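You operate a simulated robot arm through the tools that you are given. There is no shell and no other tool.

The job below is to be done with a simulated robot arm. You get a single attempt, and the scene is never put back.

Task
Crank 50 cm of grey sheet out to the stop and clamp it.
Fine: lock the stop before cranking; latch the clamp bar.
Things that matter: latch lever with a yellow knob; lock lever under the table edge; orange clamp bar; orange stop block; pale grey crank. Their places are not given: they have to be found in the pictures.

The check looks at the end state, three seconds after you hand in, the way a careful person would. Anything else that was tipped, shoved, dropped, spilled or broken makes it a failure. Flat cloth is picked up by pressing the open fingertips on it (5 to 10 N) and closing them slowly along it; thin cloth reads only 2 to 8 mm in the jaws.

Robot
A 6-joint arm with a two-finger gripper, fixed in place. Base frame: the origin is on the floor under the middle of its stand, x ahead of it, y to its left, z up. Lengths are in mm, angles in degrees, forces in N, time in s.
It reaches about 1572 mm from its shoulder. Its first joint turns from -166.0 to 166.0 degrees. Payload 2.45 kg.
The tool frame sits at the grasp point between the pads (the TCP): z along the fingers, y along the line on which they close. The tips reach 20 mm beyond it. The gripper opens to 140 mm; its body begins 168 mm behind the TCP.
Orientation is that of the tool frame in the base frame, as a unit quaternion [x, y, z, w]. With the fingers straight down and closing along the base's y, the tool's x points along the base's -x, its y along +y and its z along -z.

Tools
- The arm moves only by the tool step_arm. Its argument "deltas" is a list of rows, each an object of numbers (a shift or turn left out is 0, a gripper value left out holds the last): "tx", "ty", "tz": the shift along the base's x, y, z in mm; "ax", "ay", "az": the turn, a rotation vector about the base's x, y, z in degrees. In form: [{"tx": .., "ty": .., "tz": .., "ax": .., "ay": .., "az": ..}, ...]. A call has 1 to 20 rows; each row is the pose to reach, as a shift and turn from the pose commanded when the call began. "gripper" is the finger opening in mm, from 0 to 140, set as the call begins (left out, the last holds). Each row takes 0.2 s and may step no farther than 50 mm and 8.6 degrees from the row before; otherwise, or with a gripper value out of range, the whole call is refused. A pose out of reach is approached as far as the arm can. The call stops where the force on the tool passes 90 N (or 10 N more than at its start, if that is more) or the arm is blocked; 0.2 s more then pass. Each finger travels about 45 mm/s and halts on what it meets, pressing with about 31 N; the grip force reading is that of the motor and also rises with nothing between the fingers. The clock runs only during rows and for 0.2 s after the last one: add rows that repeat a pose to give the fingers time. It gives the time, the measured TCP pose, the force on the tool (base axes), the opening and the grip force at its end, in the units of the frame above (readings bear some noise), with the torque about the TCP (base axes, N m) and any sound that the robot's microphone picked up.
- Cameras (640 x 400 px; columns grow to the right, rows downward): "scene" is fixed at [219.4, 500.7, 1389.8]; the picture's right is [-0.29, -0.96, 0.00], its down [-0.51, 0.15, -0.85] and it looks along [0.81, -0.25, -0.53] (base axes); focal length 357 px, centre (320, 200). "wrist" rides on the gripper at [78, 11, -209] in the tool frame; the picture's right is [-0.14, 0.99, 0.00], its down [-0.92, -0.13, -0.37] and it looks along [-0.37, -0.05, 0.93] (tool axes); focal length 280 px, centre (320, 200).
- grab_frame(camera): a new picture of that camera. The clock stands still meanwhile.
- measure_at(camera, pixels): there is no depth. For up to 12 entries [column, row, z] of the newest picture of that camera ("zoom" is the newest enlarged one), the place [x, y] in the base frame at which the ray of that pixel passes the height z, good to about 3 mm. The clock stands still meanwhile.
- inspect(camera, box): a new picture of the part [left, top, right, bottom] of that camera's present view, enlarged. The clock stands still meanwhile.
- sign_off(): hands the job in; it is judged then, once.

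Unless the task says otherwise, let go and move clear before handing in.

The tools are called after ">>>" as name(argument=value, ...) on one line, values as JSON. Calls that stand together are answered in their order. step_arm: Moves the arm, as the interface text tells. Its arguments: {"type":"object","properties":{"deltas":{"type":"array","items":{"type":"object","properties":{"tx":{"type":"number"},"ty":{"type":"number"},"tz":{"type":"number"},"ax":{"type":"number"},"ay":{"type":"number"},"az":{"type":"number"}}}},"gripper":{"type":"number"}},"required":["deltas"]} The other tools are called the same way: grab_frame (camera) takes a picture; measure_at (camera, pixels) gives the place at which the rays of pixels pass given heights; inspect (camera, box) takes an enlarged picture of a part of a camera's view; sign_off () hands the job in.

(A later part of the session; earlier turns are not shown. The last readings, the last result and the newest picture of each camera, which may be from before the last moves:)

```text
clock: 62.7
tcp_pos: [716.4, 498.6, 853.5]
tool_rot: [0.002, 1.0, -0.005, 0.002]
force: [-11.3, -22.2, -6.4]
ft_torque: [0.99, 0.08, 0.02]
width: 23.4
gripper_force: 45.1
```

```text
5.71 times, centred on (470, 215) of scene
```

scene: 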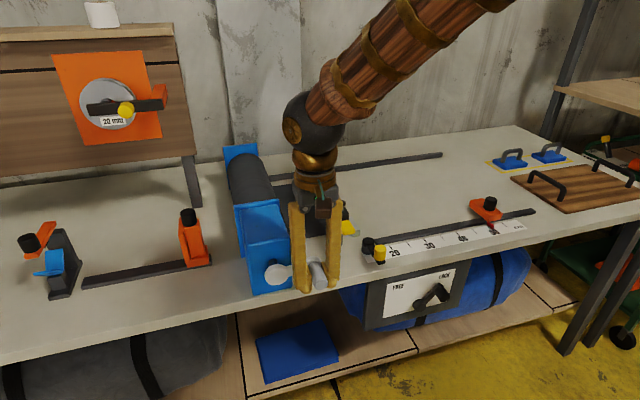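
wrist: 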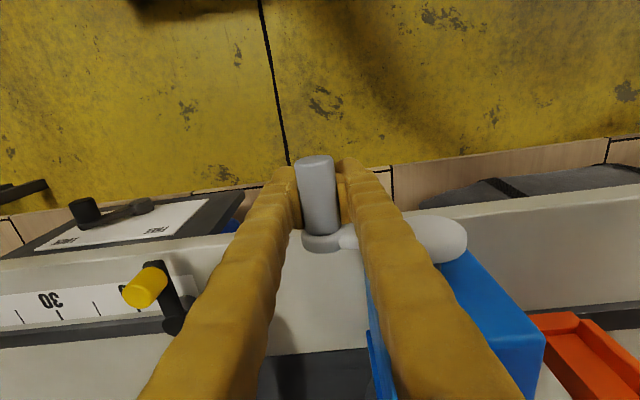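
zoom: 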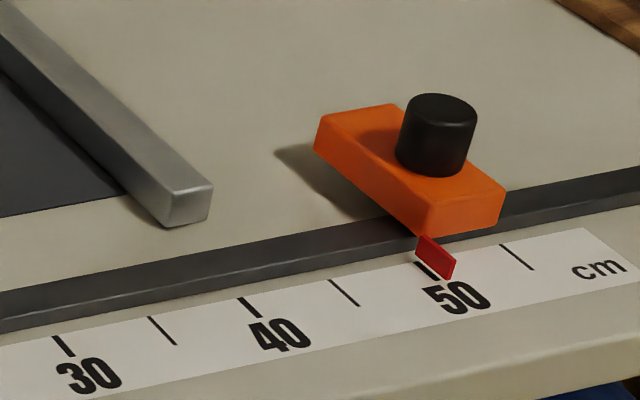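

The leading face is at y ≈ -107, so 76 mm remain, or about 43° of crank. I'll turn another 28°, then slow down.

>>> step_arm(deltas=[{"ty": 1.3, "tz": 4.3}, {"ty": 2.7, "tz": 8.7}, {"ty": 4, "tz": 13.2}, {"ty": 5.1, "tz": 17.8}, {"ty": 5.8, "tz": 22.4}, {"ty": 6.3, "tz": 27.1}, {"ty": 6.4, "tz": 31.8}, {"ty": 6.4, "tz": 36.5}])

>>> inspect(camera="scene", box=[420, 180, 520, 250])

>>> inspect(camera="scene", box=[180, 180, 340, 320])

```text
clock: 64.7
tcp_pos: [716.7, 501.8, 887.4]
tool_rot: [0.0, 1.0, -0.008, 0.0]
force: [-0.8, -10.6, 0.9]
ft_torque: [-0.03, 0.23, 1.75]
width: 23.1
gripper_force: 45.0
stopped in row 8: the force on the tool passed its limit at 92 N (the readings are from after the stop); the commanded pose is now the measured one
```

```text
5.71 times, centred on (470, 215) of scene
```

zoom: 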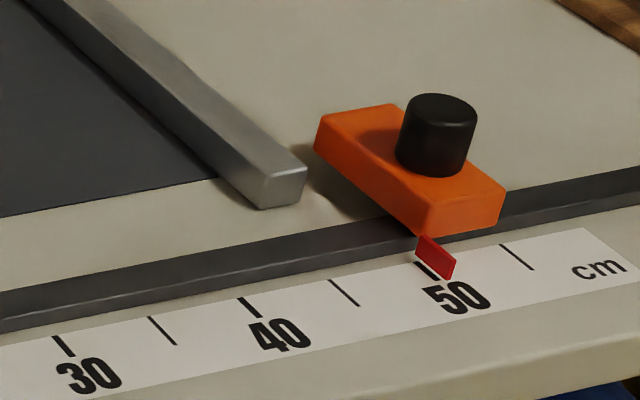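

```text
2.86 times, centred on (260, 250) of scene
```

zoom: 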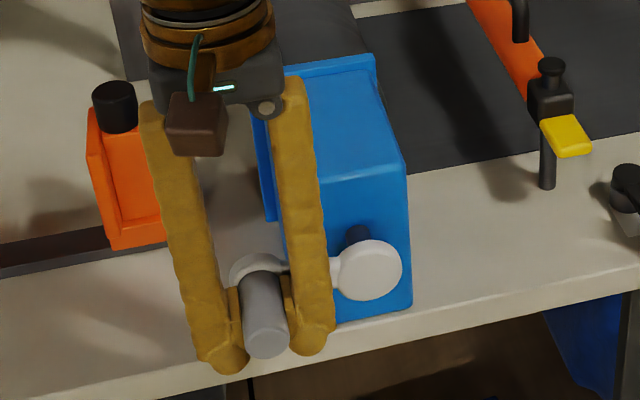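

The stop came from y: I'd commanded 507 while the handle's true extreme is about 503, so the radius is nearer 75. I'll measure the remaining gap at the bar.

>>> inspect(camera="scene", box=[440, 190, 500, 240])

>>> measure_at(camera="scene", pixels=[[467.0, 215, 802], [459.5, 216.3, 802], [467.5, 209.5, 815]])

>>> grab_frame(camera="wrist")

```text
8.00 times, centred on (470, 215) of scene
```

zoom: 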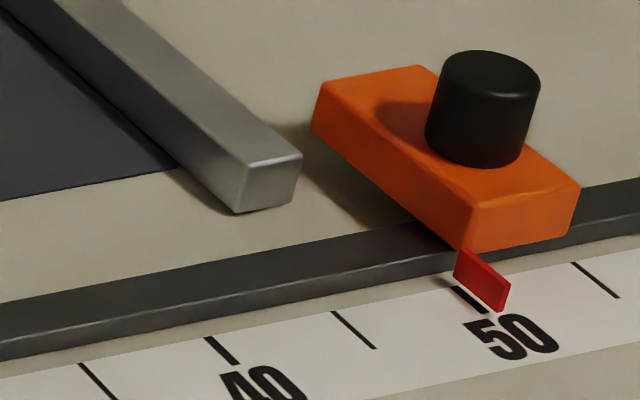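

```text
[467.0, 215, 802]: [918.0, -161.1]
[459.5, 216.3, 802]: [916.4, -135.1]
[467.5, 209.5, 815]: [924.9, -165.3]
```

```text
taken
```

wrist: 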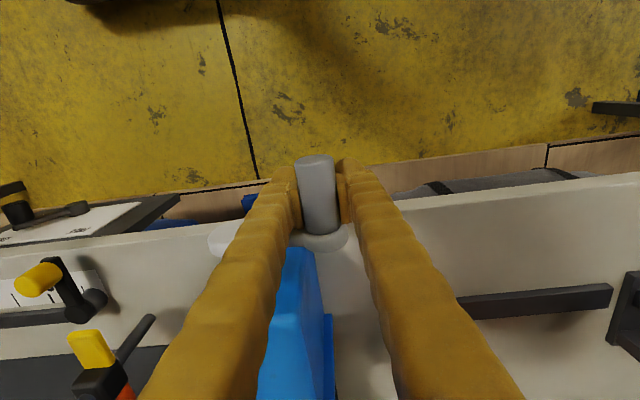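

About 23 mm remain, or roughly 13°. I'll advance in small steps, watching for the force to rise at contact.

>>> step_arm(deltas=[{"ty": 0.6, "tz": 2}, {"ty": 0.9, "tz": 3.9}, {"ty": 0.8, "tz": 5.8}, {"ty": 0.8, "tz": 7.7}, {"ty": 0.6, "tz": 9.7}, {"ty": 0.5, "tz": 11.6}])

>>> inspect(camera="scene", box=[440, 190, 500, 240])

```text
clock: 66.0
tcp_pos: [716.2, 501.6, 895.3]
tool_rot: [-0.001, 1.0, -0.011, -0.001]
force: [9.3, -17.7, 0.2]
ft_torque: [-0.01, 0.47, 1.34]
width: 23.2
gripper_force: 44.8
stopped in row 6: the force on the tool passed its limit at 94 N (the readings are from after the stop); the commanded pose is now the measured one
```

```text
8.00 times, centred on (470, 215) of scene
```

zoom: 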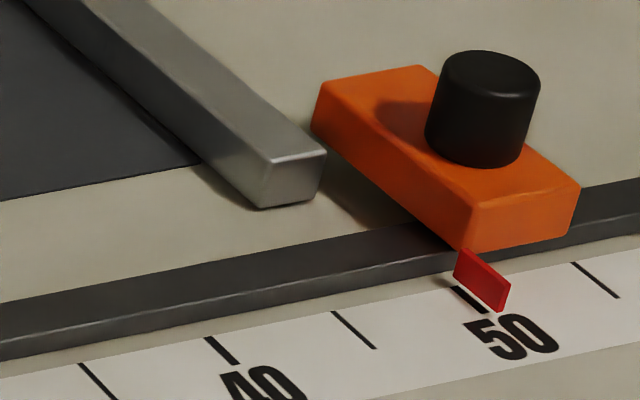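

It stopped at 94 N with the bar still about 14 mm short by my estimate at (318,200). I'll look at the whole bar and the stop before pushing further.

>>> inspect(camera="scene", box=[360, 130, 520, 250])

>>> inspect(camera="scene", box=[190, 200, 320, 310])

>>> grab_frame(camera="scene")

>>> grab_frame(camera="wrist")

```text
3.33 times, centred on (440, 190) of scene
```

zoom: 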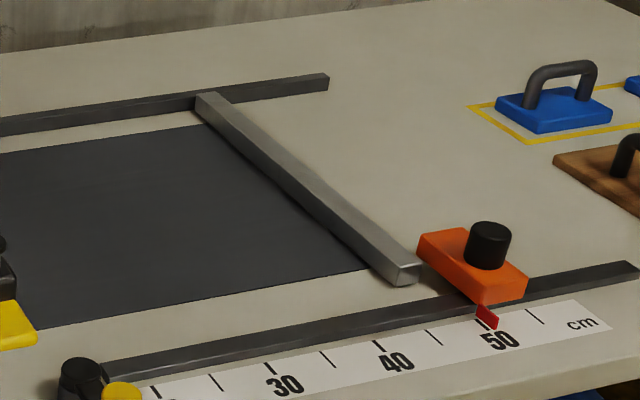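

```text
3.64 times, centred on (255, 255) of scene
```

zoom: 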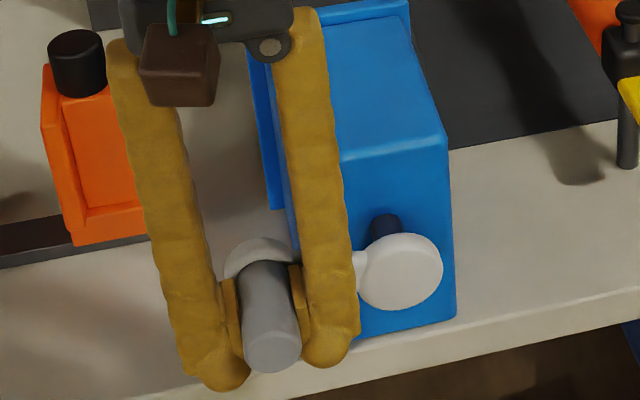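

```text
taken
```

scene: 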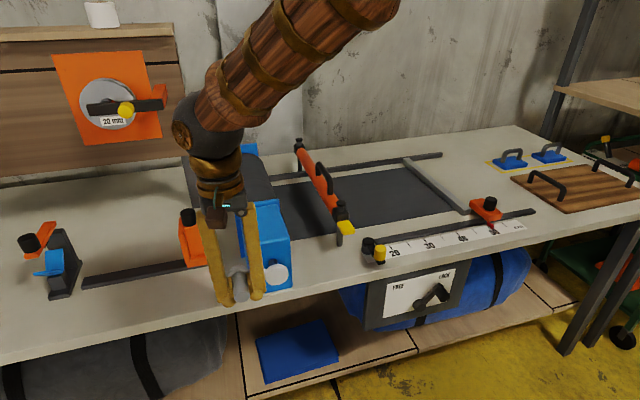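

```text
taken
```

wrist: 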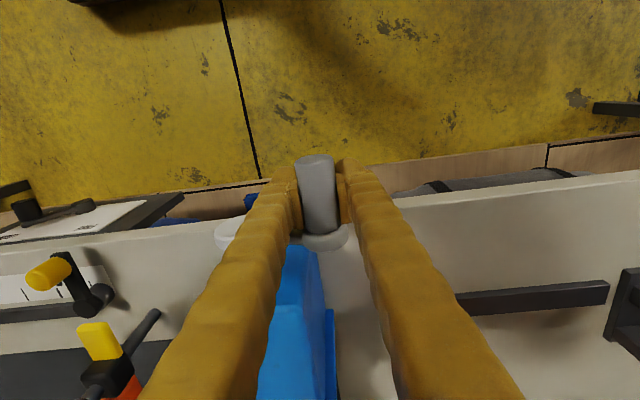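

The bar is not touching yet. The force came from y, since the handle is past its far side and y must now decrease, and the handle sits a few millimetres above the TCP. I'll loosen, raise 8 mm to re-centre, and regrip.

>>> step_arm(deltas=[{"ty": -0.6}, {"ty": -0.6}, {"ty": -0.6, "tz": 4}, {"ty": -0.6, "tz": 8}, {"ty": -0.6, "tz": 8}], gripper=36)

>>> inspect(camera="scene", box=[190, 200, 320, 310])

>>> inspect(camera="wrist", box=[200, 130, 400, 280])

```text
clock: 67.2
tcp_pos: [716.8, 502.7, 905.5]
tool_rot: [0.0, 1.0, -0.009, -0.001]
force: [0.6, 0.2, -0.5]
ft_torque: [-0.01, 0.0, -0.02]
width: 36.0
gripper_force: 0.1
```

```text
3.64 times, centred on (255, 255) of scene
```

zoom: 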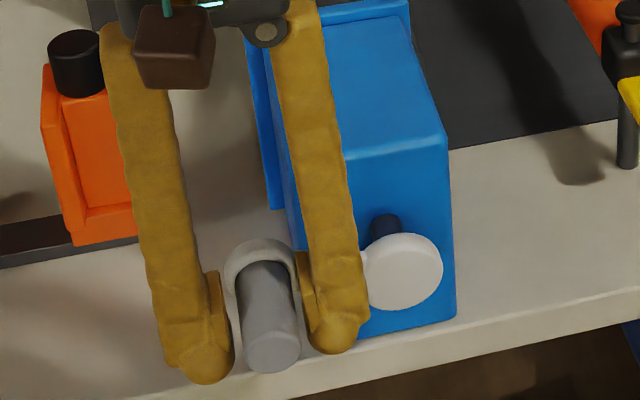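

```text
2.67 times, centred on (300, 205) of wrist
```

zoom: 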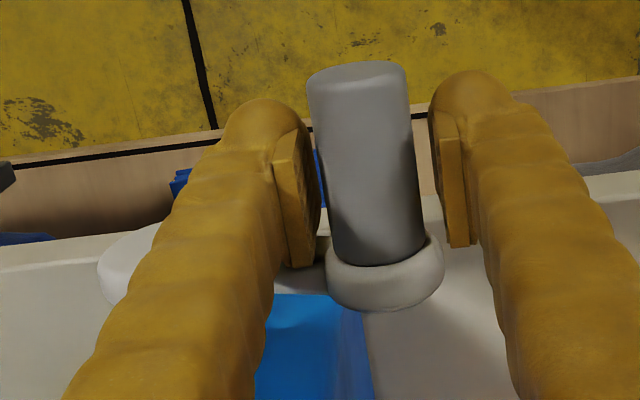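

>>> measure_at(camera="scene", pixels=[[241.8, 296.8, 880], [241.8, 296.8, 890], [241.8, 296.8, 900], [241.8, 296.8, 910], [277.5, 274.5, 885], [277.5, 274.5, 890]])

>>> measure_at(camera="zoom", pixels=[[357, 75, 880], [357, 75, 890], [357, 75, 900], [357, 75, 910]])

```text
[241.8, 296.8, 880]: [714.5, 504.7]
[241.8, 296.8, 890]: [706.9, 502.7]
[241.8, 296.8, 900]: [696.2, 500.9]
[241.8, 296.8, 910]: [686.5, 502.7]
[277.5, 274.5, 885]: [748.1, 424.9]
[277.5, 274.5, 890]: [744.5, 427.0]
```

```text
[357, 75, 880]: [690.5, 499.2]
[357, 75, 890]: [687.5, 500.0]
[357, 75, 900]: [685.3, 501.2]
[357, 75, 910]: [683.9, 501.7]
```

The handle end triangulates to about (y 501, z 908), so the pads are now centred on it at about 284°. I'll close and continue in small steps; about 14 mm of feed, or 8°, remains.

>>> step_arm(deltas=[{"tz": 2}, {"tz": 2}, {"tz": 2}, {"tz": 2}], gripper=0)

>>> step_arm(deltas=[{"ty": -0.4, "tz": 1.6}, {"ty": -0.9, "tz": 3.2}, {"ty": -1.5, "tz": 5}])

>>> inspect(camera="scene", box=[440, 190, 500, 240])

```text
clock: 68.2
tcp_pos: [716.3, 501.5, 907.1]
tool_rot: [0.0, 1.0, -0.01, -0.002]
force: [-0.7, -18.4, -8.7]
ft_torque: [0.11, 0.18, -1.37]
width: 23.3
gripper_force: 44.7
```

```text
clock: 69.0
tcp_pos: [716.1, 499.7, 911.7]
tool_rot: [0.001, 1.0, -0.011, -0.001]
force: [-2.2, -28.7, -15.5]
ft_torque: [0.21, 0.12, -0.07]
width: 23.3
gripper_force: 45.1
```

```text
8.00 times, centred on (470, 215) of scene
```

zoom: 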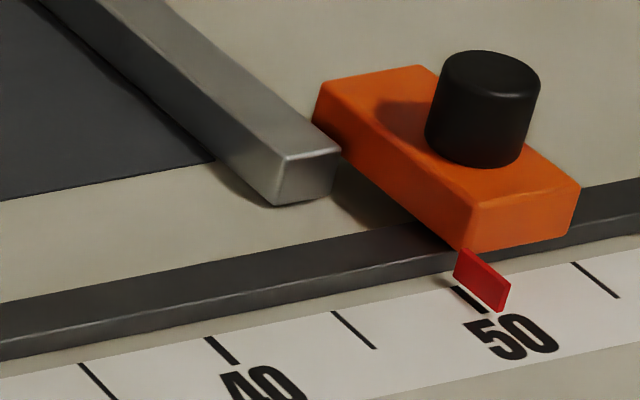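

The bar advanced and about 7 mm remains. Tangential resistance is only about 7 N, so I'll continue, easing y inward a little.

>>> step_arm(deltas=[{"ty": -1.2, "tz": 0.9}, {"ty": -1.6, "tz": 1.8}, {"ty": -2, "tz": 2.7}])

>>> inspect(camera="scene", box=[440, 190, 500, 240])

```text
clock: 69.8
tcp_pos: [716.1, 498.4, 915.0]
tool_rot: [0.001, 1.0, -0.009, -0.001]
force: [-0.7, -5.3, -9.0]
ft_torque: [0.29, 0.09, -0.06]
width: 23.4
gripper_force: 45.4
```

```text
8.00 times, centred on (470, 215) of scene
```

zoom: 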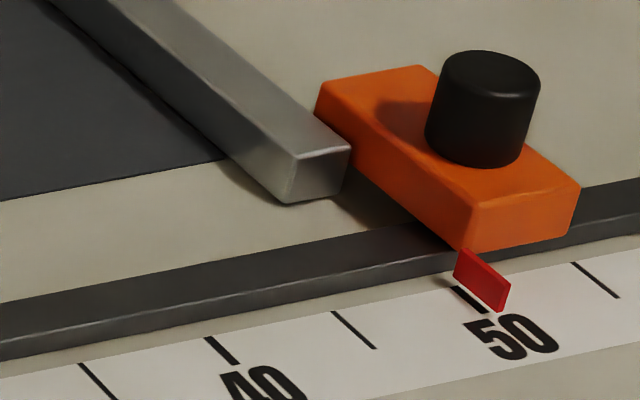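

Forces are low and the bar corner is at (345,188), almost on the block. I'll go on a millimetre at a time.

>>> step_arm(deltas=[{"ty": -0.4, "tz": 0.9}, {"ty": -0.8, "tz": 1.9}, {"ty": -0.8, "tz": 1.9}])

>>> step_arm(deltas=[{"ty": -0.4, "tz": 0.9}, {"ty": -0.8, "tz": 1.9}, {"ty": -0.8, "tz": 1.9}])

>>> inspect(camera="scene", box=[440, 190, 500, 240])

```text
clock: 70.6
tcp_pos: [715.6, 497.8, 917.4]
tool_rot: [0.001, 1.0, -0.01, 0.0]
force: [10.2, 4.3, -5.3]
ft_torque: [0.28, 0.07, -0.05]
width: 23.3
gripper_force: 45.2
```

```text
clock: 71.4
tcp_pos: [716.1, 497.3, 919.6]
tool_rot: [0.0, 1.0, -0.009, -0.001]
force: [8.2, 19.7, -6.4]
ft_torque: [0.13, -0.04, -0.04]
width: 23.3
gripper_force: 45.0
```

```text
8.00 times, centred on (470, 215) of scene
```

zoom: 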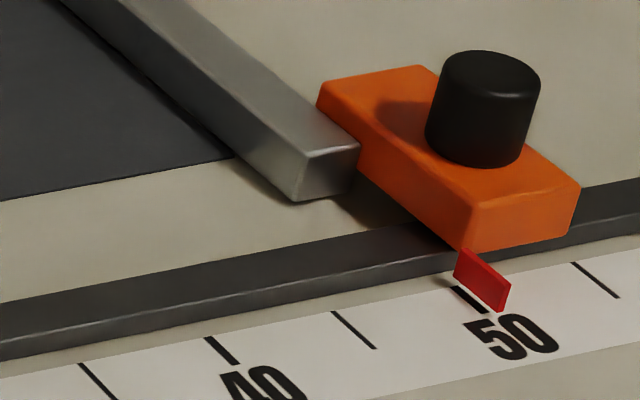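

Still no contact, since tangential resistance is only 13 N. I'll continue upward, letting y relax outward slightly.

>>> step_arm(deltas=[{"ty": 0.1, "tz": 0.9}, {"ty": 0.1, "tz": 1.9}, {"ty": 0.1, "tz": 1.9}])

>>> step_arm(deltas=[{"ty": -0.3, "tz": 0.9}, {"ty": -0.6, "tz": 1.8}, {"ty": -0.6, "tz": 1.8}])

>>> inspect(camera="scene", box=[440, 190, 500, 240])

```text
clock: 72.2
tcp_pos: [717.2, 496.3, 919.5]
tool_rot: [0.0, 1.0, -0.01, -0.002]
force: [8.0, 29.3, -39.6]
ft_torque: [-0.18, 0.06, -0.07]
width: 23.7
gripper_force: 45.2
```

```text
clock: 73.0
tcp_pos: [716.8, 497.3, 922.0]
tool_rot: [-0.001, 1.0, -0.011, -0.003]
force: [-8.9, 33.0, -37.6]
ft_torque: [-0.06, 0.22, 0.0]
width: 23.3
gripper_force: 45.0
```

```text
8.00 times, centred on (470, 215) of scene
```

zoom: 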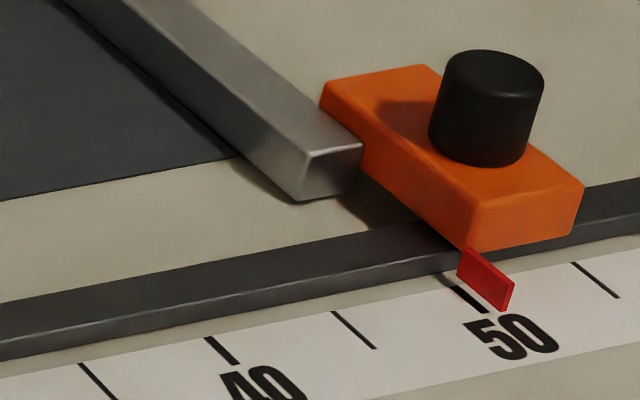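

Contact: the tangential load rose to about 38 N, and the pointer shifted about 4 px (≈1.5 mm) from (480,280) to (486,280), so I pressed a little hard. I'll ease back to unload and see whether the stop returns.

>>> step_arm(deltas=[{"ty": 0.6, "tz": -0.9}, {"ty": 1, "tz": -1.6}, {"ty": 1, "tz": -1.6}])

>>> inspect(camera="scene", box=[440, 190, 500, 240])

>>> inspect(camera="scene", box=[360, 250, 480, 340])

```text
clock: 73.8
tcp_pos: [716.6, 496.5, 922.4]
tool_rot: [0.0, 1.0, -0.01, -0.001]
force: [-16.3, 9.1, 9.6]
ft_torque: [-0.26, 0.0, 0.08]
width: 23.5
gripper_force: 45.1
```

```text
8.00 times, centred on (470, 215) of scene
```

zoom: 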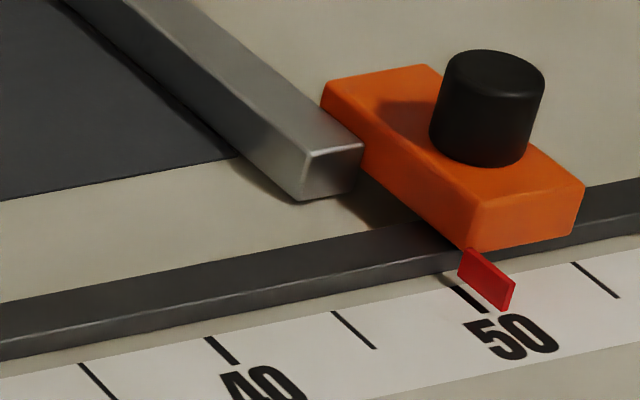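

```text
4.44 times, centred on (420, 295) of scene
```

zoom: 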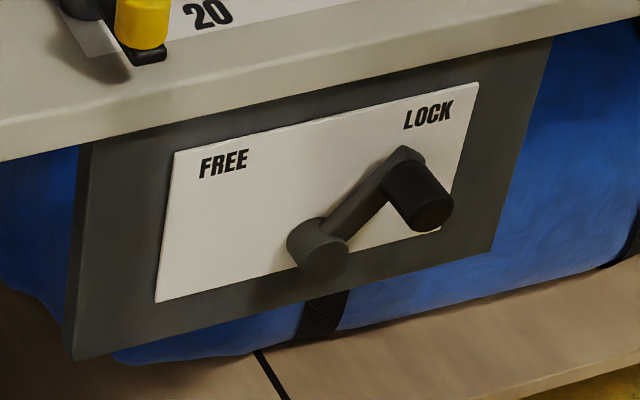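

The lever still reads LOCK, the bar stays against the stop, and the load is off. I'll release the handle and lift away, then check the pointer from above.

>>> step_arm(deltas=[{"tz": 0}, {"tz": 0}, {"tz": 0}], gripper=64)

>>> step_arm(deltas=[{"tz": 35}, {"tz": 75}, {"tz": 120}, {"tz": 165}])

>>> inspect(camera="scene", box=[440, 190, 500, 240])

>>> grab_frame(camera="scene")

```text
clock: 74.6
tcp_pos: [716.8, 496.2, 921.6]
tool_rot: [0.0, 1.0, -0.01, -0.001]
force: [-0.5, -0.3, 0.7]
ft_torque: [0.01, 0.02, 0.03]
width: 64.2
gripper_force: 0.1
```

```text
clock: 75.6
tcp_pos: [718.2, 496.2, 1084.6]
tool_rot: [0.001, 1.0, -0.009, -0.001]
force: [-0.4, 0.2, 0.3]
ft_torque: [-0.01, 0.0, 0.03]
width: 63.9
gripper_force: 0.1
```

```text
8.00 times, centred on (470, 215) of scene
```

zoom: 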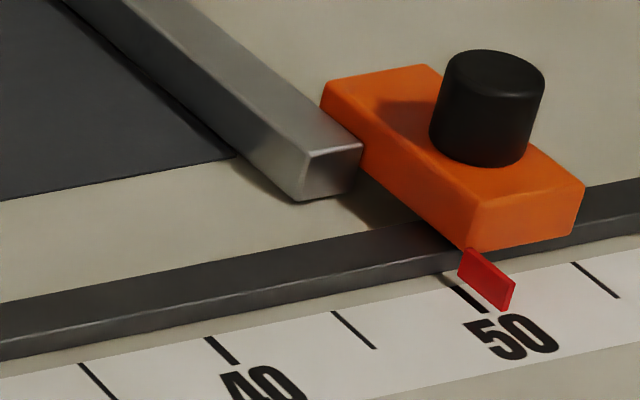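

```text
taken
```

scene: 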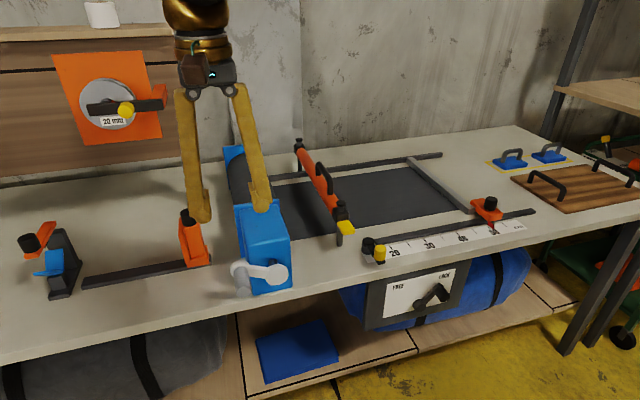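

The bar stays against the stop after release. I'll cross over at height to view the clamp bar and latch, then the pointer.

>>> step_arm(deltas=[{"tx": 5, "ty": -45, "az": 1}, {"tx": 10, "ty": -90, "az": 1.1}, {"tx": 15, "ty": -135, "az": 1.1}, {"tx": 20, "ty": -180, "az": 1.1}, {"tx": 25, "ty": -225, "az": 1.1}, {"tx": 30, "ty": -270, "az": 1.1}, {"tx": 32, "ty": -290, "az": 1.1}], gripper=140)

>>> grab_frame(camera="wrist")

>>> inspect(camera="scene", box=[270, 130, 410, 270])

```text
clock: 77.2
tcp_pos: [749.3, 204.7, 1085.4]
tool_rot: [-0.009, 1.0, -0.01, -0.002]
force: [-0.3, -0.2, 0.3]
ft_torque: [0.03, 0.01, 0.02]
width: 139.9
gripper_force: 0.0
```

```text
taken
```

wrist: 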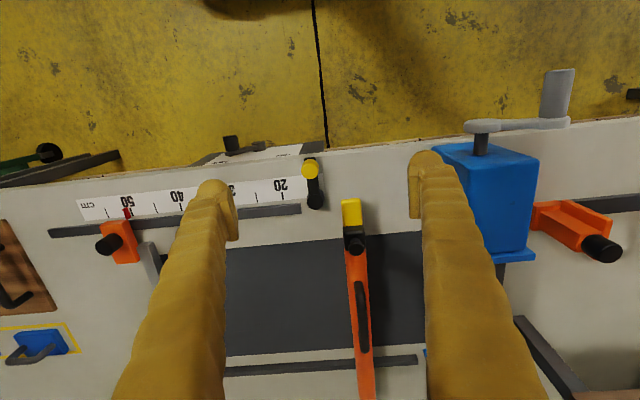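

```text
2.86 times, centred on (340, 200) of scene
```

zoom: 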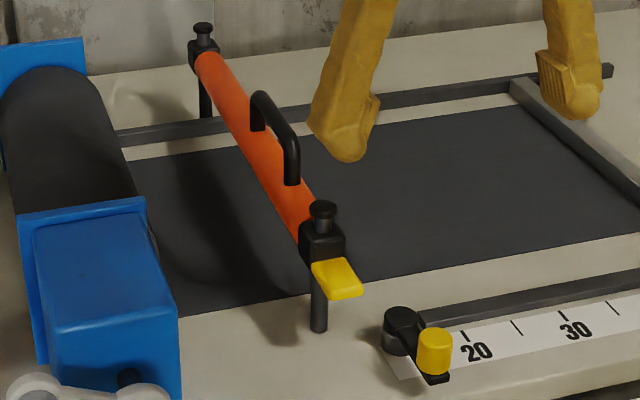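

This gives a good view of the latch (pivot near (315,200), yellow knob near (310,170)) and the bar's yellow tab near (352,213). I'll zoom in and measure them.

>>> inspect(camera="wrist", box=[260, 140, 410, 260])

>>> inspect(camera="scene", box=[330, 200, 410, 270])

>>> inspect(camera="wrist", box=[310, 180, 430, 400])

```text
3.33 times, centred on (335, 200) of wrist
```

zoom: 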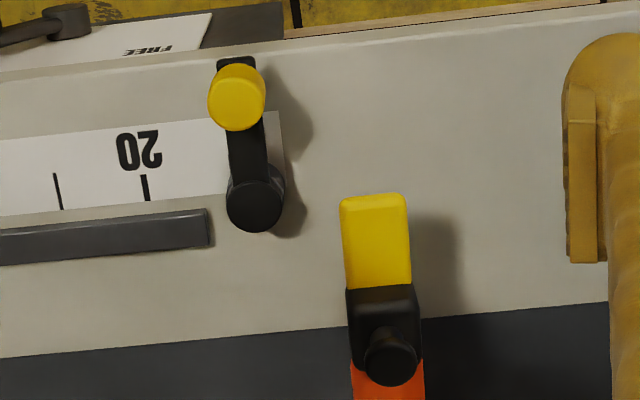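

```text
5.71 times, centred on (370, 235) of scene
```

zoom: 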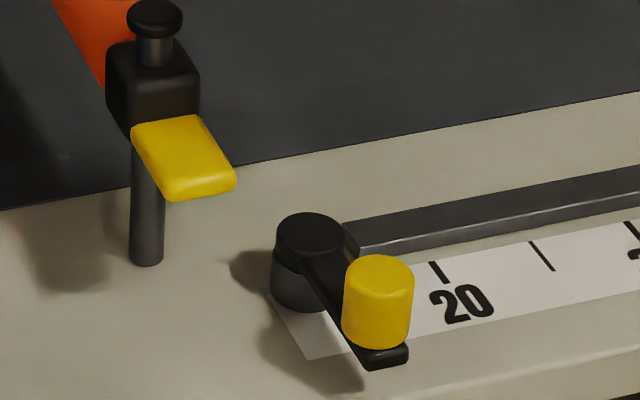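

```text
1.82 times, centred on (370, 290) of wrist
```

zoom: 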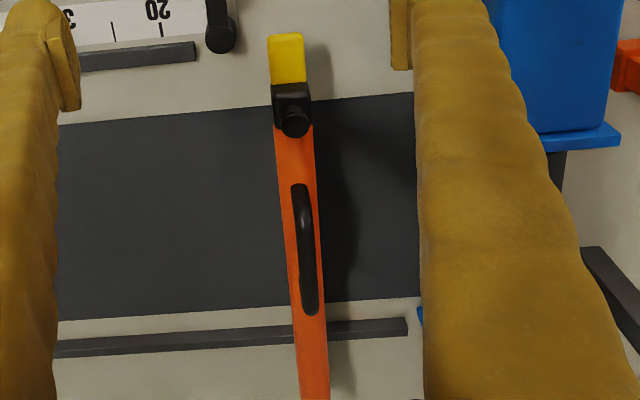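

The latch arm points toward -x and swings about its vertical pivot, so turning it about 90° toward +y should carry it over the tab once the bar is down. I'll triangulate the bar's handle, tab and latch.

>>> measure_at(camera="scene", pixels=[[330, 178, 920], [330, 178, 950], [330, 178, 980], [320.5, 164, 920], [320.5, 164, 950], [320.5, 164, 980], [346, 229, 880], [346, 229, 900], [367, 240, 830], [367, 240, 850], [381, 246, 850], [381, 246, 870]])

>>> measure_at(camera="zoom", pixels=[[300, 190, 920], [300, 190, 950], [300, 190, 980], [311, 308, 920], [311, 308, 950], [311, 308, 980], [286, 42, 880], [286, 42, 900], [221, 40, 830], [221, 40, 850]])

>>> measure_at(camera="wrist", pixels=[[310, 167, 850], [310, 167, 870], [315, 203, 830], [315, 203, 850], [352, 214, 880], [352, 214, 900], [341, 200, 885], [357, 199, 885]])

```text
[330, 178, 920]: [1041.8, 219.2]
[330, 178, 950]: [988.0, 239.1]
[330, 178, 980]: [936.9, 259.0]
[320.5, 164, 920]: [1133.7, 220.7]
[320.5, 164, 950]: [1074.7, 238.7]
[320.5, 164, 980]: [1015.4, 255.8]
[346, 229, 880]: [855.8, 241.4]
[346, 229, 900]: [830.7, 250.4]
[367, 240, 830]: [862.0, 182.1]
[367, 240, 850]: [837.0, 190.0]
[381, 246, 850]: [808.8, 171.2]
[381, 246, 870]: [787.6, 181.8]
```

```text
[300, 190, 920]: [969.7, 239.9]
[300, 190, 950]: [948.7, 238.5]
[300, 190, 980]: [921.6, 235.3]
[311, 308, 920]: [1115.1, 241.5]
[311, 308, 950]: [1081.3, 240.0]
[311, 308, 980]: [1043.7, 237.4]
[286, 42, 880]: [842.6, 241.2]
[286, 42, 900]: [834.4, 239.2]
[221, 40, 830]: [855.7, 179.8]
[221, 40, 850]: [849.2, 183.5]
```

```text
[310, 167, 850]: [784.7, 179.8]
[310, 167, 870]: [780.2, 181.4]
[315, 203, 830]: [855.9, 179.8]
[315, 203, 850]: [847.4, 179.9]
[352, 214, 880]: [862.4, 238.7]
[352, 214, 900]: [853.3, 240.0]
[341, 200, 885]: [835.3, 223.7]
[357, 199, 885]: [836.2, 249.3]
```

The handle top is near z 950 at y 239, spanning about x 955–1080. The latch pivot is at about (852,180) and its knob top at about (782,181,873). I'll move above the handle and straighten the tool.

>>> step_arm(deltas=[{"tx": 45, "ty": 6, "ax": 0.2, "az": -0.2}, {"tx": 90, "ty": 12, "ax": 0.4, "az": -0.4}, {"tx": 135, "ty": 18, "ax": 0.7, "az": -0.6}, {"tx": 180, "ty": 24, "ax": 0.9, "az": -0.8}, {"tx": 225, "ty": 30, "ax": 1.15, "az": -1.03}, {"tx": 266, "ty": 34, "ax": 1.15, "az": -1.03}], gripper=60)

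>>> grab_frame(camera="wrist")

>>> grab_frame(camera="scene")

```text
clock: 78.6
tcp_pos: [1015.7, 239.2, 1087.6]
tool_rot: [-0.001, 1.0, 0.001, 0.0]
force: [0.5, 0.5, -0.1]
ft_torque: [-0.01, -0.03, 0.01]
width: 60.0
gripper_force: 0.0
```

```text
taken
```

wrist: 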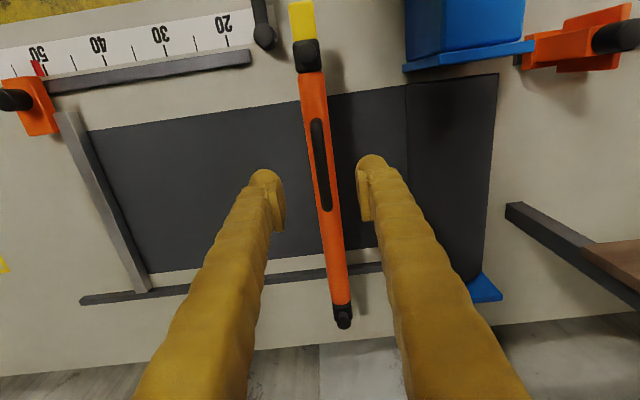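

```text
taken
```

scene: 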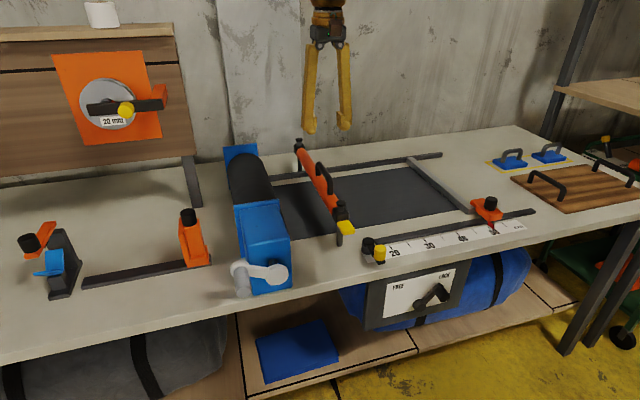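

A clear top view: the handle runs from about (316,120) to (325,210). I'll measure its ends at height 948 and read the pointer too.

>>> measure_at(camera="wrist", pixels=[[316, 123, 948], [325, 207, 948], [320, 165, 948], [320, 165, 890], [308, 55, 890], [342, 312, 890], [303, 18, 880]])

>>> inspect(camera="wrist", box=[0, 0, 160, 120])

>>> measure_at(camera="zoom", pixels=[[150, 260, 800], [152, 280, 800]])

>>> inspect(camera="scene", box=[280, 120, 380, 250])

```text
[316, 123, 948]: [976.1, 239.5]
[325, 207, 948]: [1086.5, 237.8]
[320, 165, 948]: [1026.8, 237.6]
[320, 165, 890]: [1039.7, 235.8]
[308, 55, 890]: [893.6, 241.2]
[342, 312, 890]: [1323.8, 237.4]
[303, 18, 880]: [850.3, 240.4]
```

```text
3.33 times, centred on (80, 60) of wrist
```

zoom: 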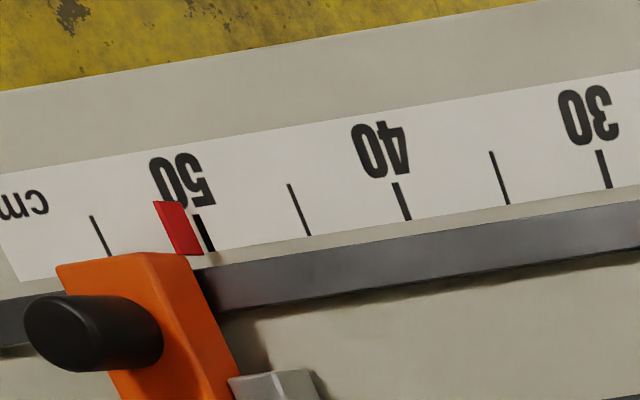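

```text
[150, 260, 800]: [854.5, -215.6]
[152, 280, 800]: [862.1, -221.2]
```

```text
3.08 times, centred on (330, 185) of scene
```

zoom: 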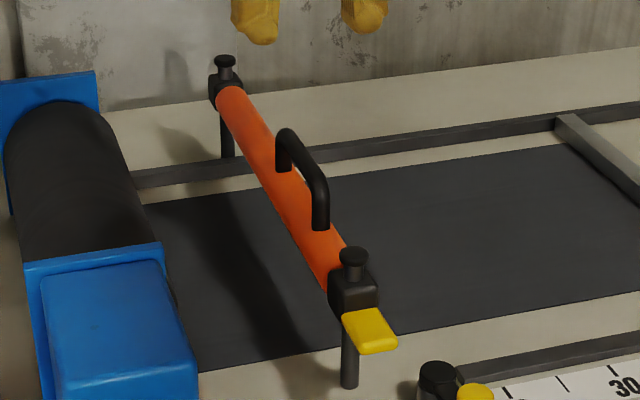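

The handle centre is at about (1031, 238.5). I'll lower around its grip, with tips above the bar, and close.

>>> step_arm(deltas=[{"tx": 8, "tz": -40}, {"tx": 15, "tz": -80}, {"tx": 15, "tz": -115}, {"tx": 15, "tz": -138}])

>>> grab_frame(camera="wrist")

>>> inspect(camera="scene", box=[280, 120, 380, 250])

```text
clock: 79.6
tcp_pos: [1030.1, 239.5, 948.1]
tool_rot: [0.0, 1.0, 0.0, -0.001]
force: [-0.6, -0.1, 0.5]
ft_torque: [0.0, -0.01, 0.0]
width: 60.3
gripper_force: 0.0
```

```text
taken
```

wrist: 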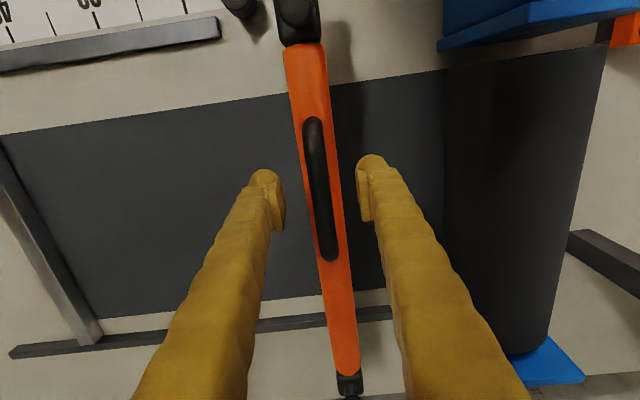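

```text
3.08 times, centred on (330, 185) of scene
```

zoom: 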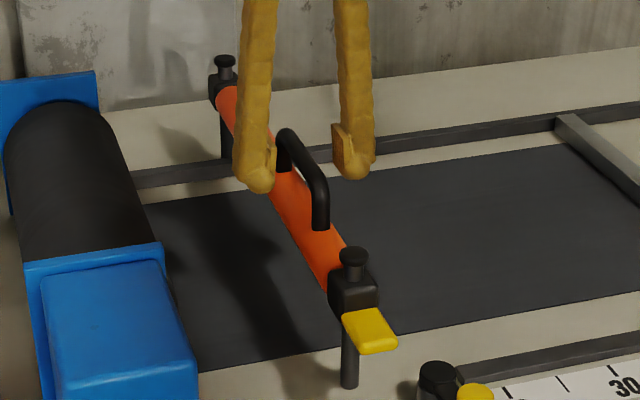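

>>> step_arm(deltas=[{"tz": 0}, {"tz": 0}, {"tz": 0}, {"tz": 0}, {"tz": 0}], gripper=0)

>>> inspect(camera="scene", box=[280, 120, 380, 250])

```text
clock: 80.8
tcp_pos: [1029.7, 240.4, 947.2]
tool_rot: [0.0, 1.0, 0.0, -0.001]
force: [2.4, 14.7, -2.5]
ft_torque: [0.01, -0.03, -0.1]
width: 11.3
gripper_force: 38.5
```

```text
3.08 times, centred on (330, 185) of scene
```

zoom: 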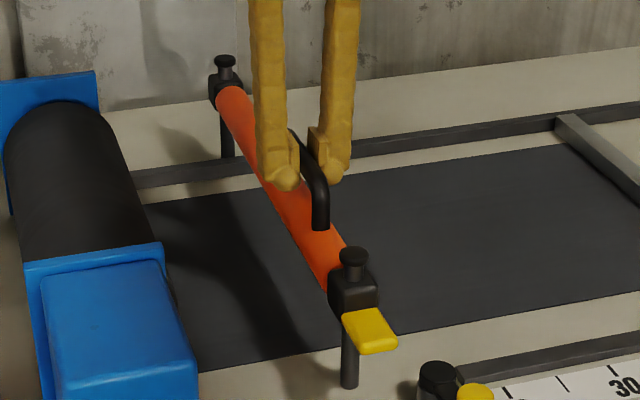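

The handle is gripped at 11.3 mm. I'll press down gently in small steps and watch the resistance.

>>> step_arm(deltas=[{"tz": -4}, {"tz": -8}, {"tz": -12}, {"tz": -16}, {"tz": -20}, {"tz": -20}])

>>> inspect(camera="scene", box=[280, 120, 380, 250])

```text
clock: 82.2
tcp_pos: [1030.3, 239.2, 927.4]
tool_rot: [0.0, 1.0, 0.0, -0.001]
force: [0.4, -2.0, -0.7]
ft_torque: [0.04, 0.04, -0.04]
width: 11.2
gripper_force: 37.7
```

```text
3.08 times, centred on (330, 185) of scene
```

zoom: 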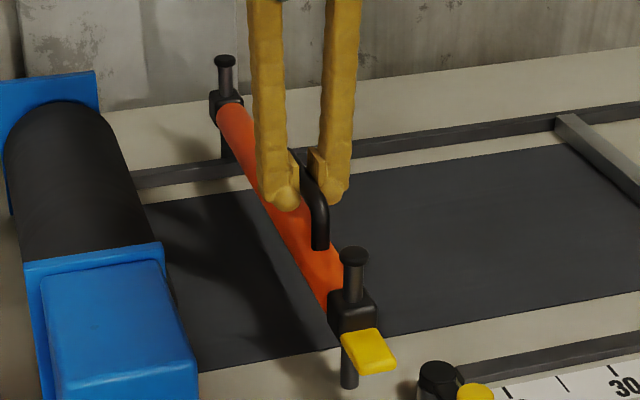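

The bar slid down 20 mm with no resistance. I'll continue down until it meets the sheet.

>>> step_arm(deltas=[{"tz": -4}, {"tz": -8}, {"tz": -12}, {"tz": -16}, {"tz": -20}, {"tz": -24}, {"tz": -28}, {"tz": -28}])

>>> inspect(camera="scene", box=[280, 120, 400, 270])

```text
clock: 84.0
tcp_pos: [1029.8, 239.1, 899.7]
tool_rot: [0.001, 1.0, 0.0, -0.001]
force: [6.7, -35.3, 2.5]
ft_torque: [0.12, -0.19, -0.05]
width: 11.4
gripper_force: 38.5
```

```text
2.67 times, centred on (340, 195) of scene
```

zoom: 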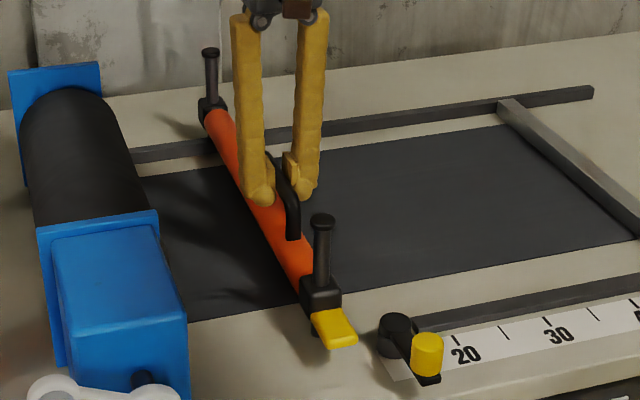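

It is down 48 mm with almost no vertical load, but -35 N in y shows slight skew. I'll ease y by about -1 mm and keep lowering slowly.

>>> step_arm(deltas=[{"ty": -0.8, "tz": -2}, {"ty": -1, "tz": -4}, {"ty": -1, "tz": -6}, {"ty": -1, "tz": -8}, {"ty": -1, "tz": -10}])

>>> inspect(camera="scene", box=[320, 190, 400, 260])

```text
clock: 85.2
tcp_pos: [1029.4, 239.6, 889.8]
tool_rot: [-0.001, 1.0, 0.0, 0.0]
force: [19.7, -43.8, 2.7]
ft_torque: [0.01, -0.04, -0.09]
width: 11.2
gripper_force: 38.2
```

```text
5.71 times, centred on (360, 225) of scene
```

zoom: 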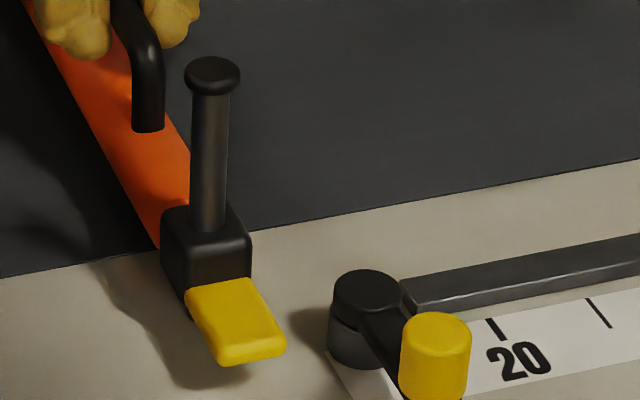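

>>> step_arm(deltas=[{"tx": 0.4, "ty": -0.8}, {"tx": 0.7, "ty": -1.5}, {"tx": 0.7, "ty": -1.5}])

>>> step_arm(deltas=[{"tz": -2}, {"tz": -4}, {"tz": -6}, {"tz": -8}])

>>> inspect(camera="scene", box=[320, 190, 400, 260])

```text
clock: 86.0
tcp_pos: [1029.2, 238.2, 892.0]
tool_rot: [-0.001, 1.0, 0.001, -0.002]
force: [2.3, -24.4, 0.7]
ft_torque: [0.04, 0.02, -0.19]
width: 11.1
gripper_force: 38.4
```

```text
clock: 87.0
tcp_pos: [1030.0, 239.0, 881.1]
tool_rot: [-0.001, 1.0, 0.001, -0.002]
force: [-2.3, 1.8, -4.0]
ft_torque: [0.05, -0.02, -0.23]
width: 11.3
gripper_force: 38.3
```

```text
5.71 times, centred on (360, 225) of scene
```

zoom: 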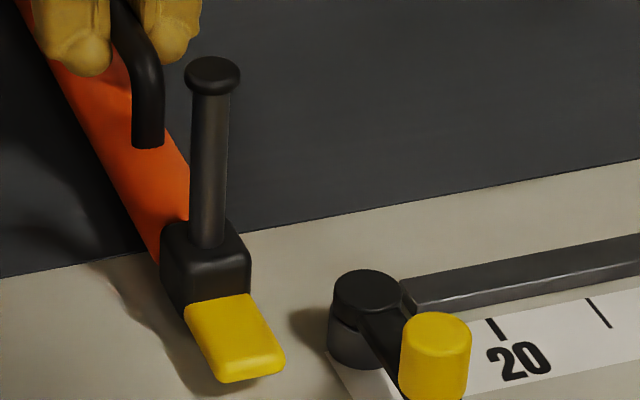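

The side load is gone and the bar is down 66 mm. I'll continue in 2 mm steps until vertical force appears.

>>> step_arm(deltas=[{"tz": -2}, {"tz": -4}, {"tz": -6}, {"tz": -6}])

>>> inspect(camera="scene", box=[320, 190, 400, 260])

```text
clock: 88.0
tcp_pos: [1030.2, 239.0, 877.3]
tool_rot: [-0.001, 1.0, 0.001, 0.0]
force: [-13.8, 13.7, 25.4]
ft_torque: [0.04, 0.1, -0.18]
width: 11.0
gripper_force: 38.3
```

```text
5.71 times, centred on (360, 225) of scene
```

zoom: 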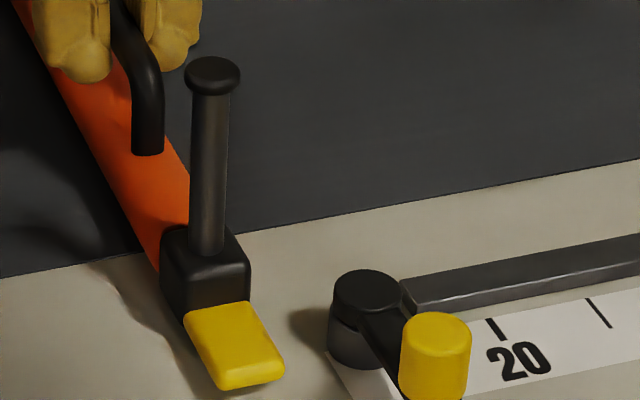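

Vertical force rose to 25 N at z 877, so the bar is down on the sheet. I'll open the fingers and see whether it stays down.

>>> step_arm(deltas=[{"tz": 2}, {"tz": 2}, {"tz": 2}], gripper=40)

>>> inspect(camera="scene", box=[280, 120, 400, 270])

>>> inspect(camera="scene", box=[320, 190, 400, 260])

```text
clock: 88.8
tcp_pos: [1029.8, 238.9, 877.2]
tool_rot: [-0.001, 1.0, 0.0, -0.001]
force: [0.6, 0.3, 0.7]
ft_torque: [0.0, 0.03, 0.03]
width: 39.8
gripper_force: 0.1
```

```text
2.67 times, centred on (340, 195) of scene
```

zoom: 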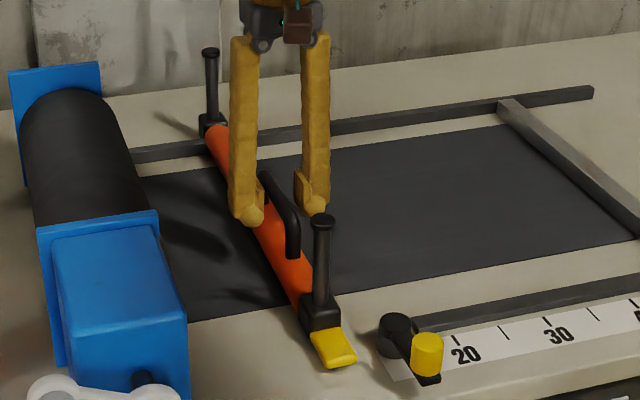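

```text
5.71 times, centred on (360, 225) of scene
```

zoom: 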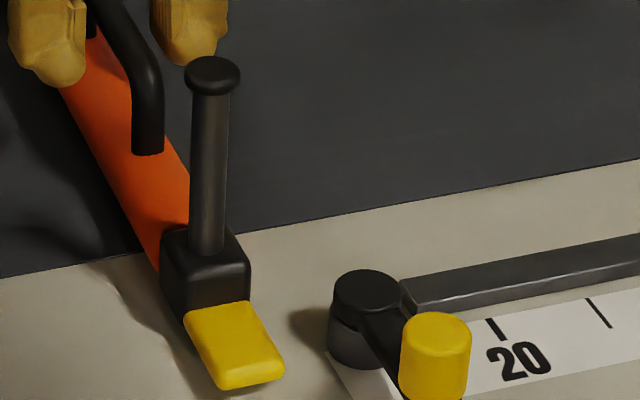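

The bar stays down by itself. Next is the latch: I'll lift clear and move above the yellow knob at about (782,181).

>>> step_arm(deltas=[{"tz": 40}, {"tz": 85}, {"tz": 130}, {"tx": -45, "ty": -10, "tz": 130}, {"tx": -90, "ty": -20, "tz": 130}, {"tx": -135, "ty": -30, "tz": 130}, {"tx": -180, "ty": -42, "tz": 130}, {"tx": -225, "ty": -52, "tz": 130}, {"tx": -248, "ty": -58, "tz": 110}, {"tx": -248, "ty": -58, "tz": 80}], gripper=70)

>>> grab_frame(camera="wrist")

>>> inspect(camera="scene", box=[320, 180, 420, 270])

```text
clock: 91.0
tcp_pos: [781.0, 182.1, 958.3]
tool_rot: [0.0, 1.0, 0.0, -0.001]
force: [0.4, 0.2, -0.6]
ft_torque: [0.02, 0.0, 0.02]
width: 70.1
gripper_force: 0.0
```

```text
taken
```

wrist: 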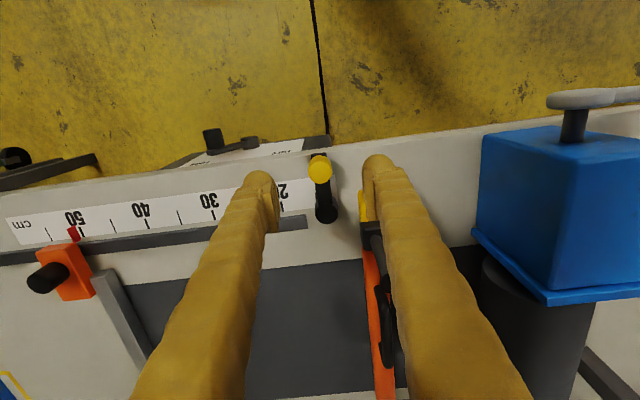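

```text
4.44 times, centred on (370, 225) of scene
```

zoom: 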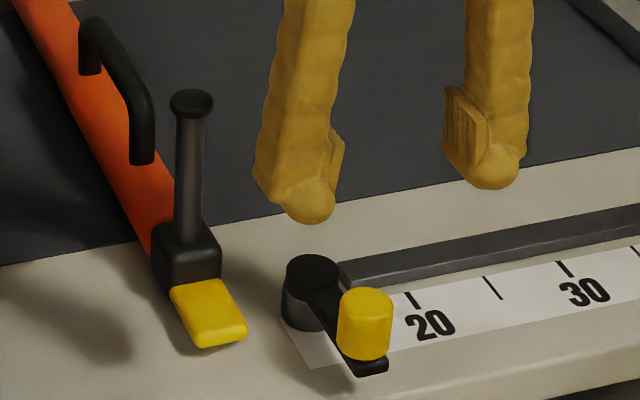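

The knob at (319,169) lies between the fingertips. I'll measure the knob and pivot centres, then lower onto it.

>>> inspect(camera="wrist", box=[270, 130, 400, 240])

>>> measure_at(camera="wrist", pixels=[[319, 167, 871], [326, 213, 848], [323, 195, 840]])

>>> step_arm(deltas=[{"tz": -40}, {"tz": -75}, {"tz": -94}])

>>> grab_frame(camera="wrist")

>>> inspect(camera="scene", box=[320, 180, 420, 270])

```text
3.64 times, centred on (335, 185) of wrist
```

zoom: 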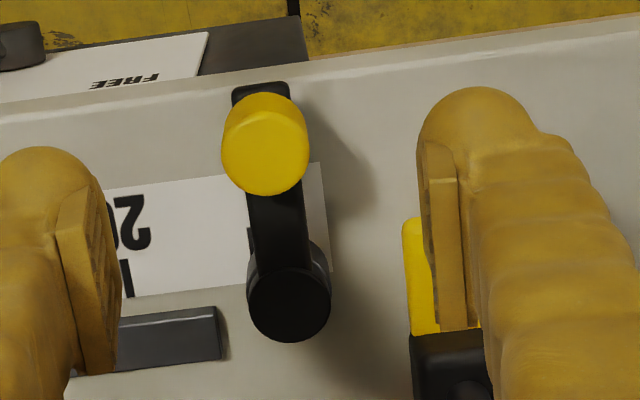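

```text
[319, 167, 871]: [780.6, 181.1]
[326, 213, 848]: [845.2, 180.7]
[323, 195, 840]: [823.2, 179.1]
```

```text
clock: 91.8
tcp_pos: [781.4, 180.5, 862.9]
tool_rot: [-0.001, 1.0, 0.0, -0.001]
force: [-0.9, 0.3, 0.2]
ft_torque: [-0.02, 0.01, 0.02]
width: 69.8
gripper_force: 0.1
```

```text
taken
```

wrist: 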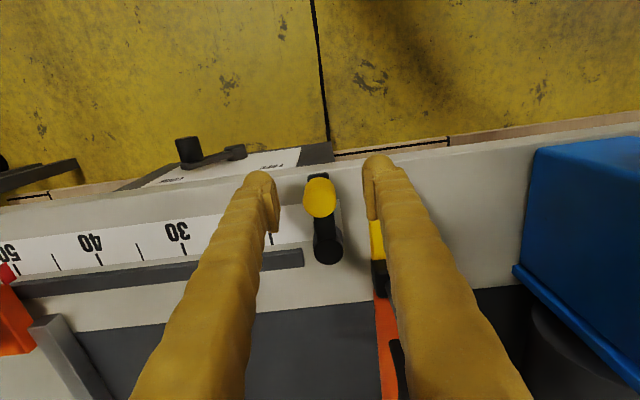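

```text
4.44 times, centred on (370, 225) of scene
```

zoom: 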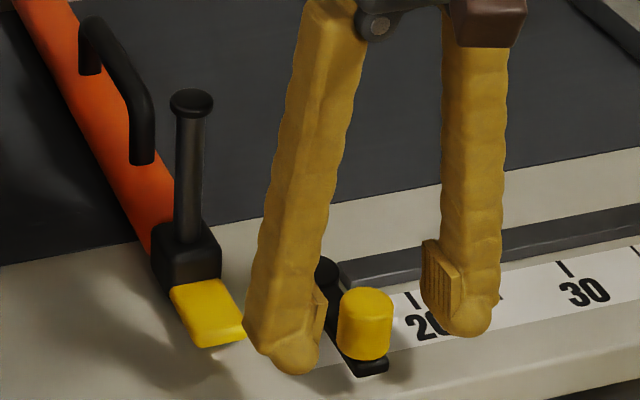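

The fingers straddle the knob with tips above the arm. I'll close on it.

>>> step_arm(deltas=[{"tz": 0}, {"tz": 0}, {"tz": 0}, {"tz": 0}, {"tz": 0}], gripper=0)

```text
clock: 93.0
tcp_pos: [782.5, 180.1, 863.8]
tool_rot: [-0.001, 1.0, 0.0, 0.0]
force: [0.5, -0.9, -3.1]
ft_torque: [-0.03, 0.01, -0.01]
width: 26.6
gripper_force: 45.1
```

Knob gripped at 26.6 mm. I'll swing the first 30° toward +y about the pivot at (849,180) and check the forces.

>>> step_arm(deltas=[{"tx": 0.1, "ty": 3.5}, {"tx": 0.4, "ty": 7.1}, {"tx": 1.5, "ty": 14.1}, {"tx": 3.3, "ty": 21}, {"tx": 5.9, "ty": 27.7}, {"tx": 9.1, "ty": 34}])

>>> inspect(camera="scene", box=[320, 180, 420, 270])

```text
clock: 94.4
tcp_pos: [791.7, 214.8, 864.1]
tool_rot: [-0.002, 1.0, 0.0, -0.001]
force: [-1.8, -3.9, -2.0]
ft_torque: [-0.06, 0.01, -0.33]
width: 26.4
gripper_force: 45.2
```

```text
4.44 times, centred on (370, 225) of scene
```

zoom: 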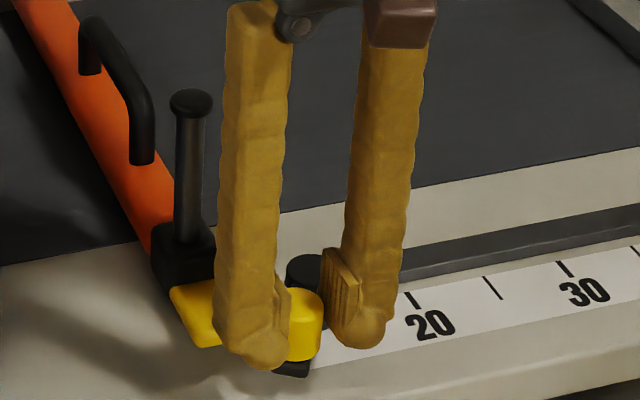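

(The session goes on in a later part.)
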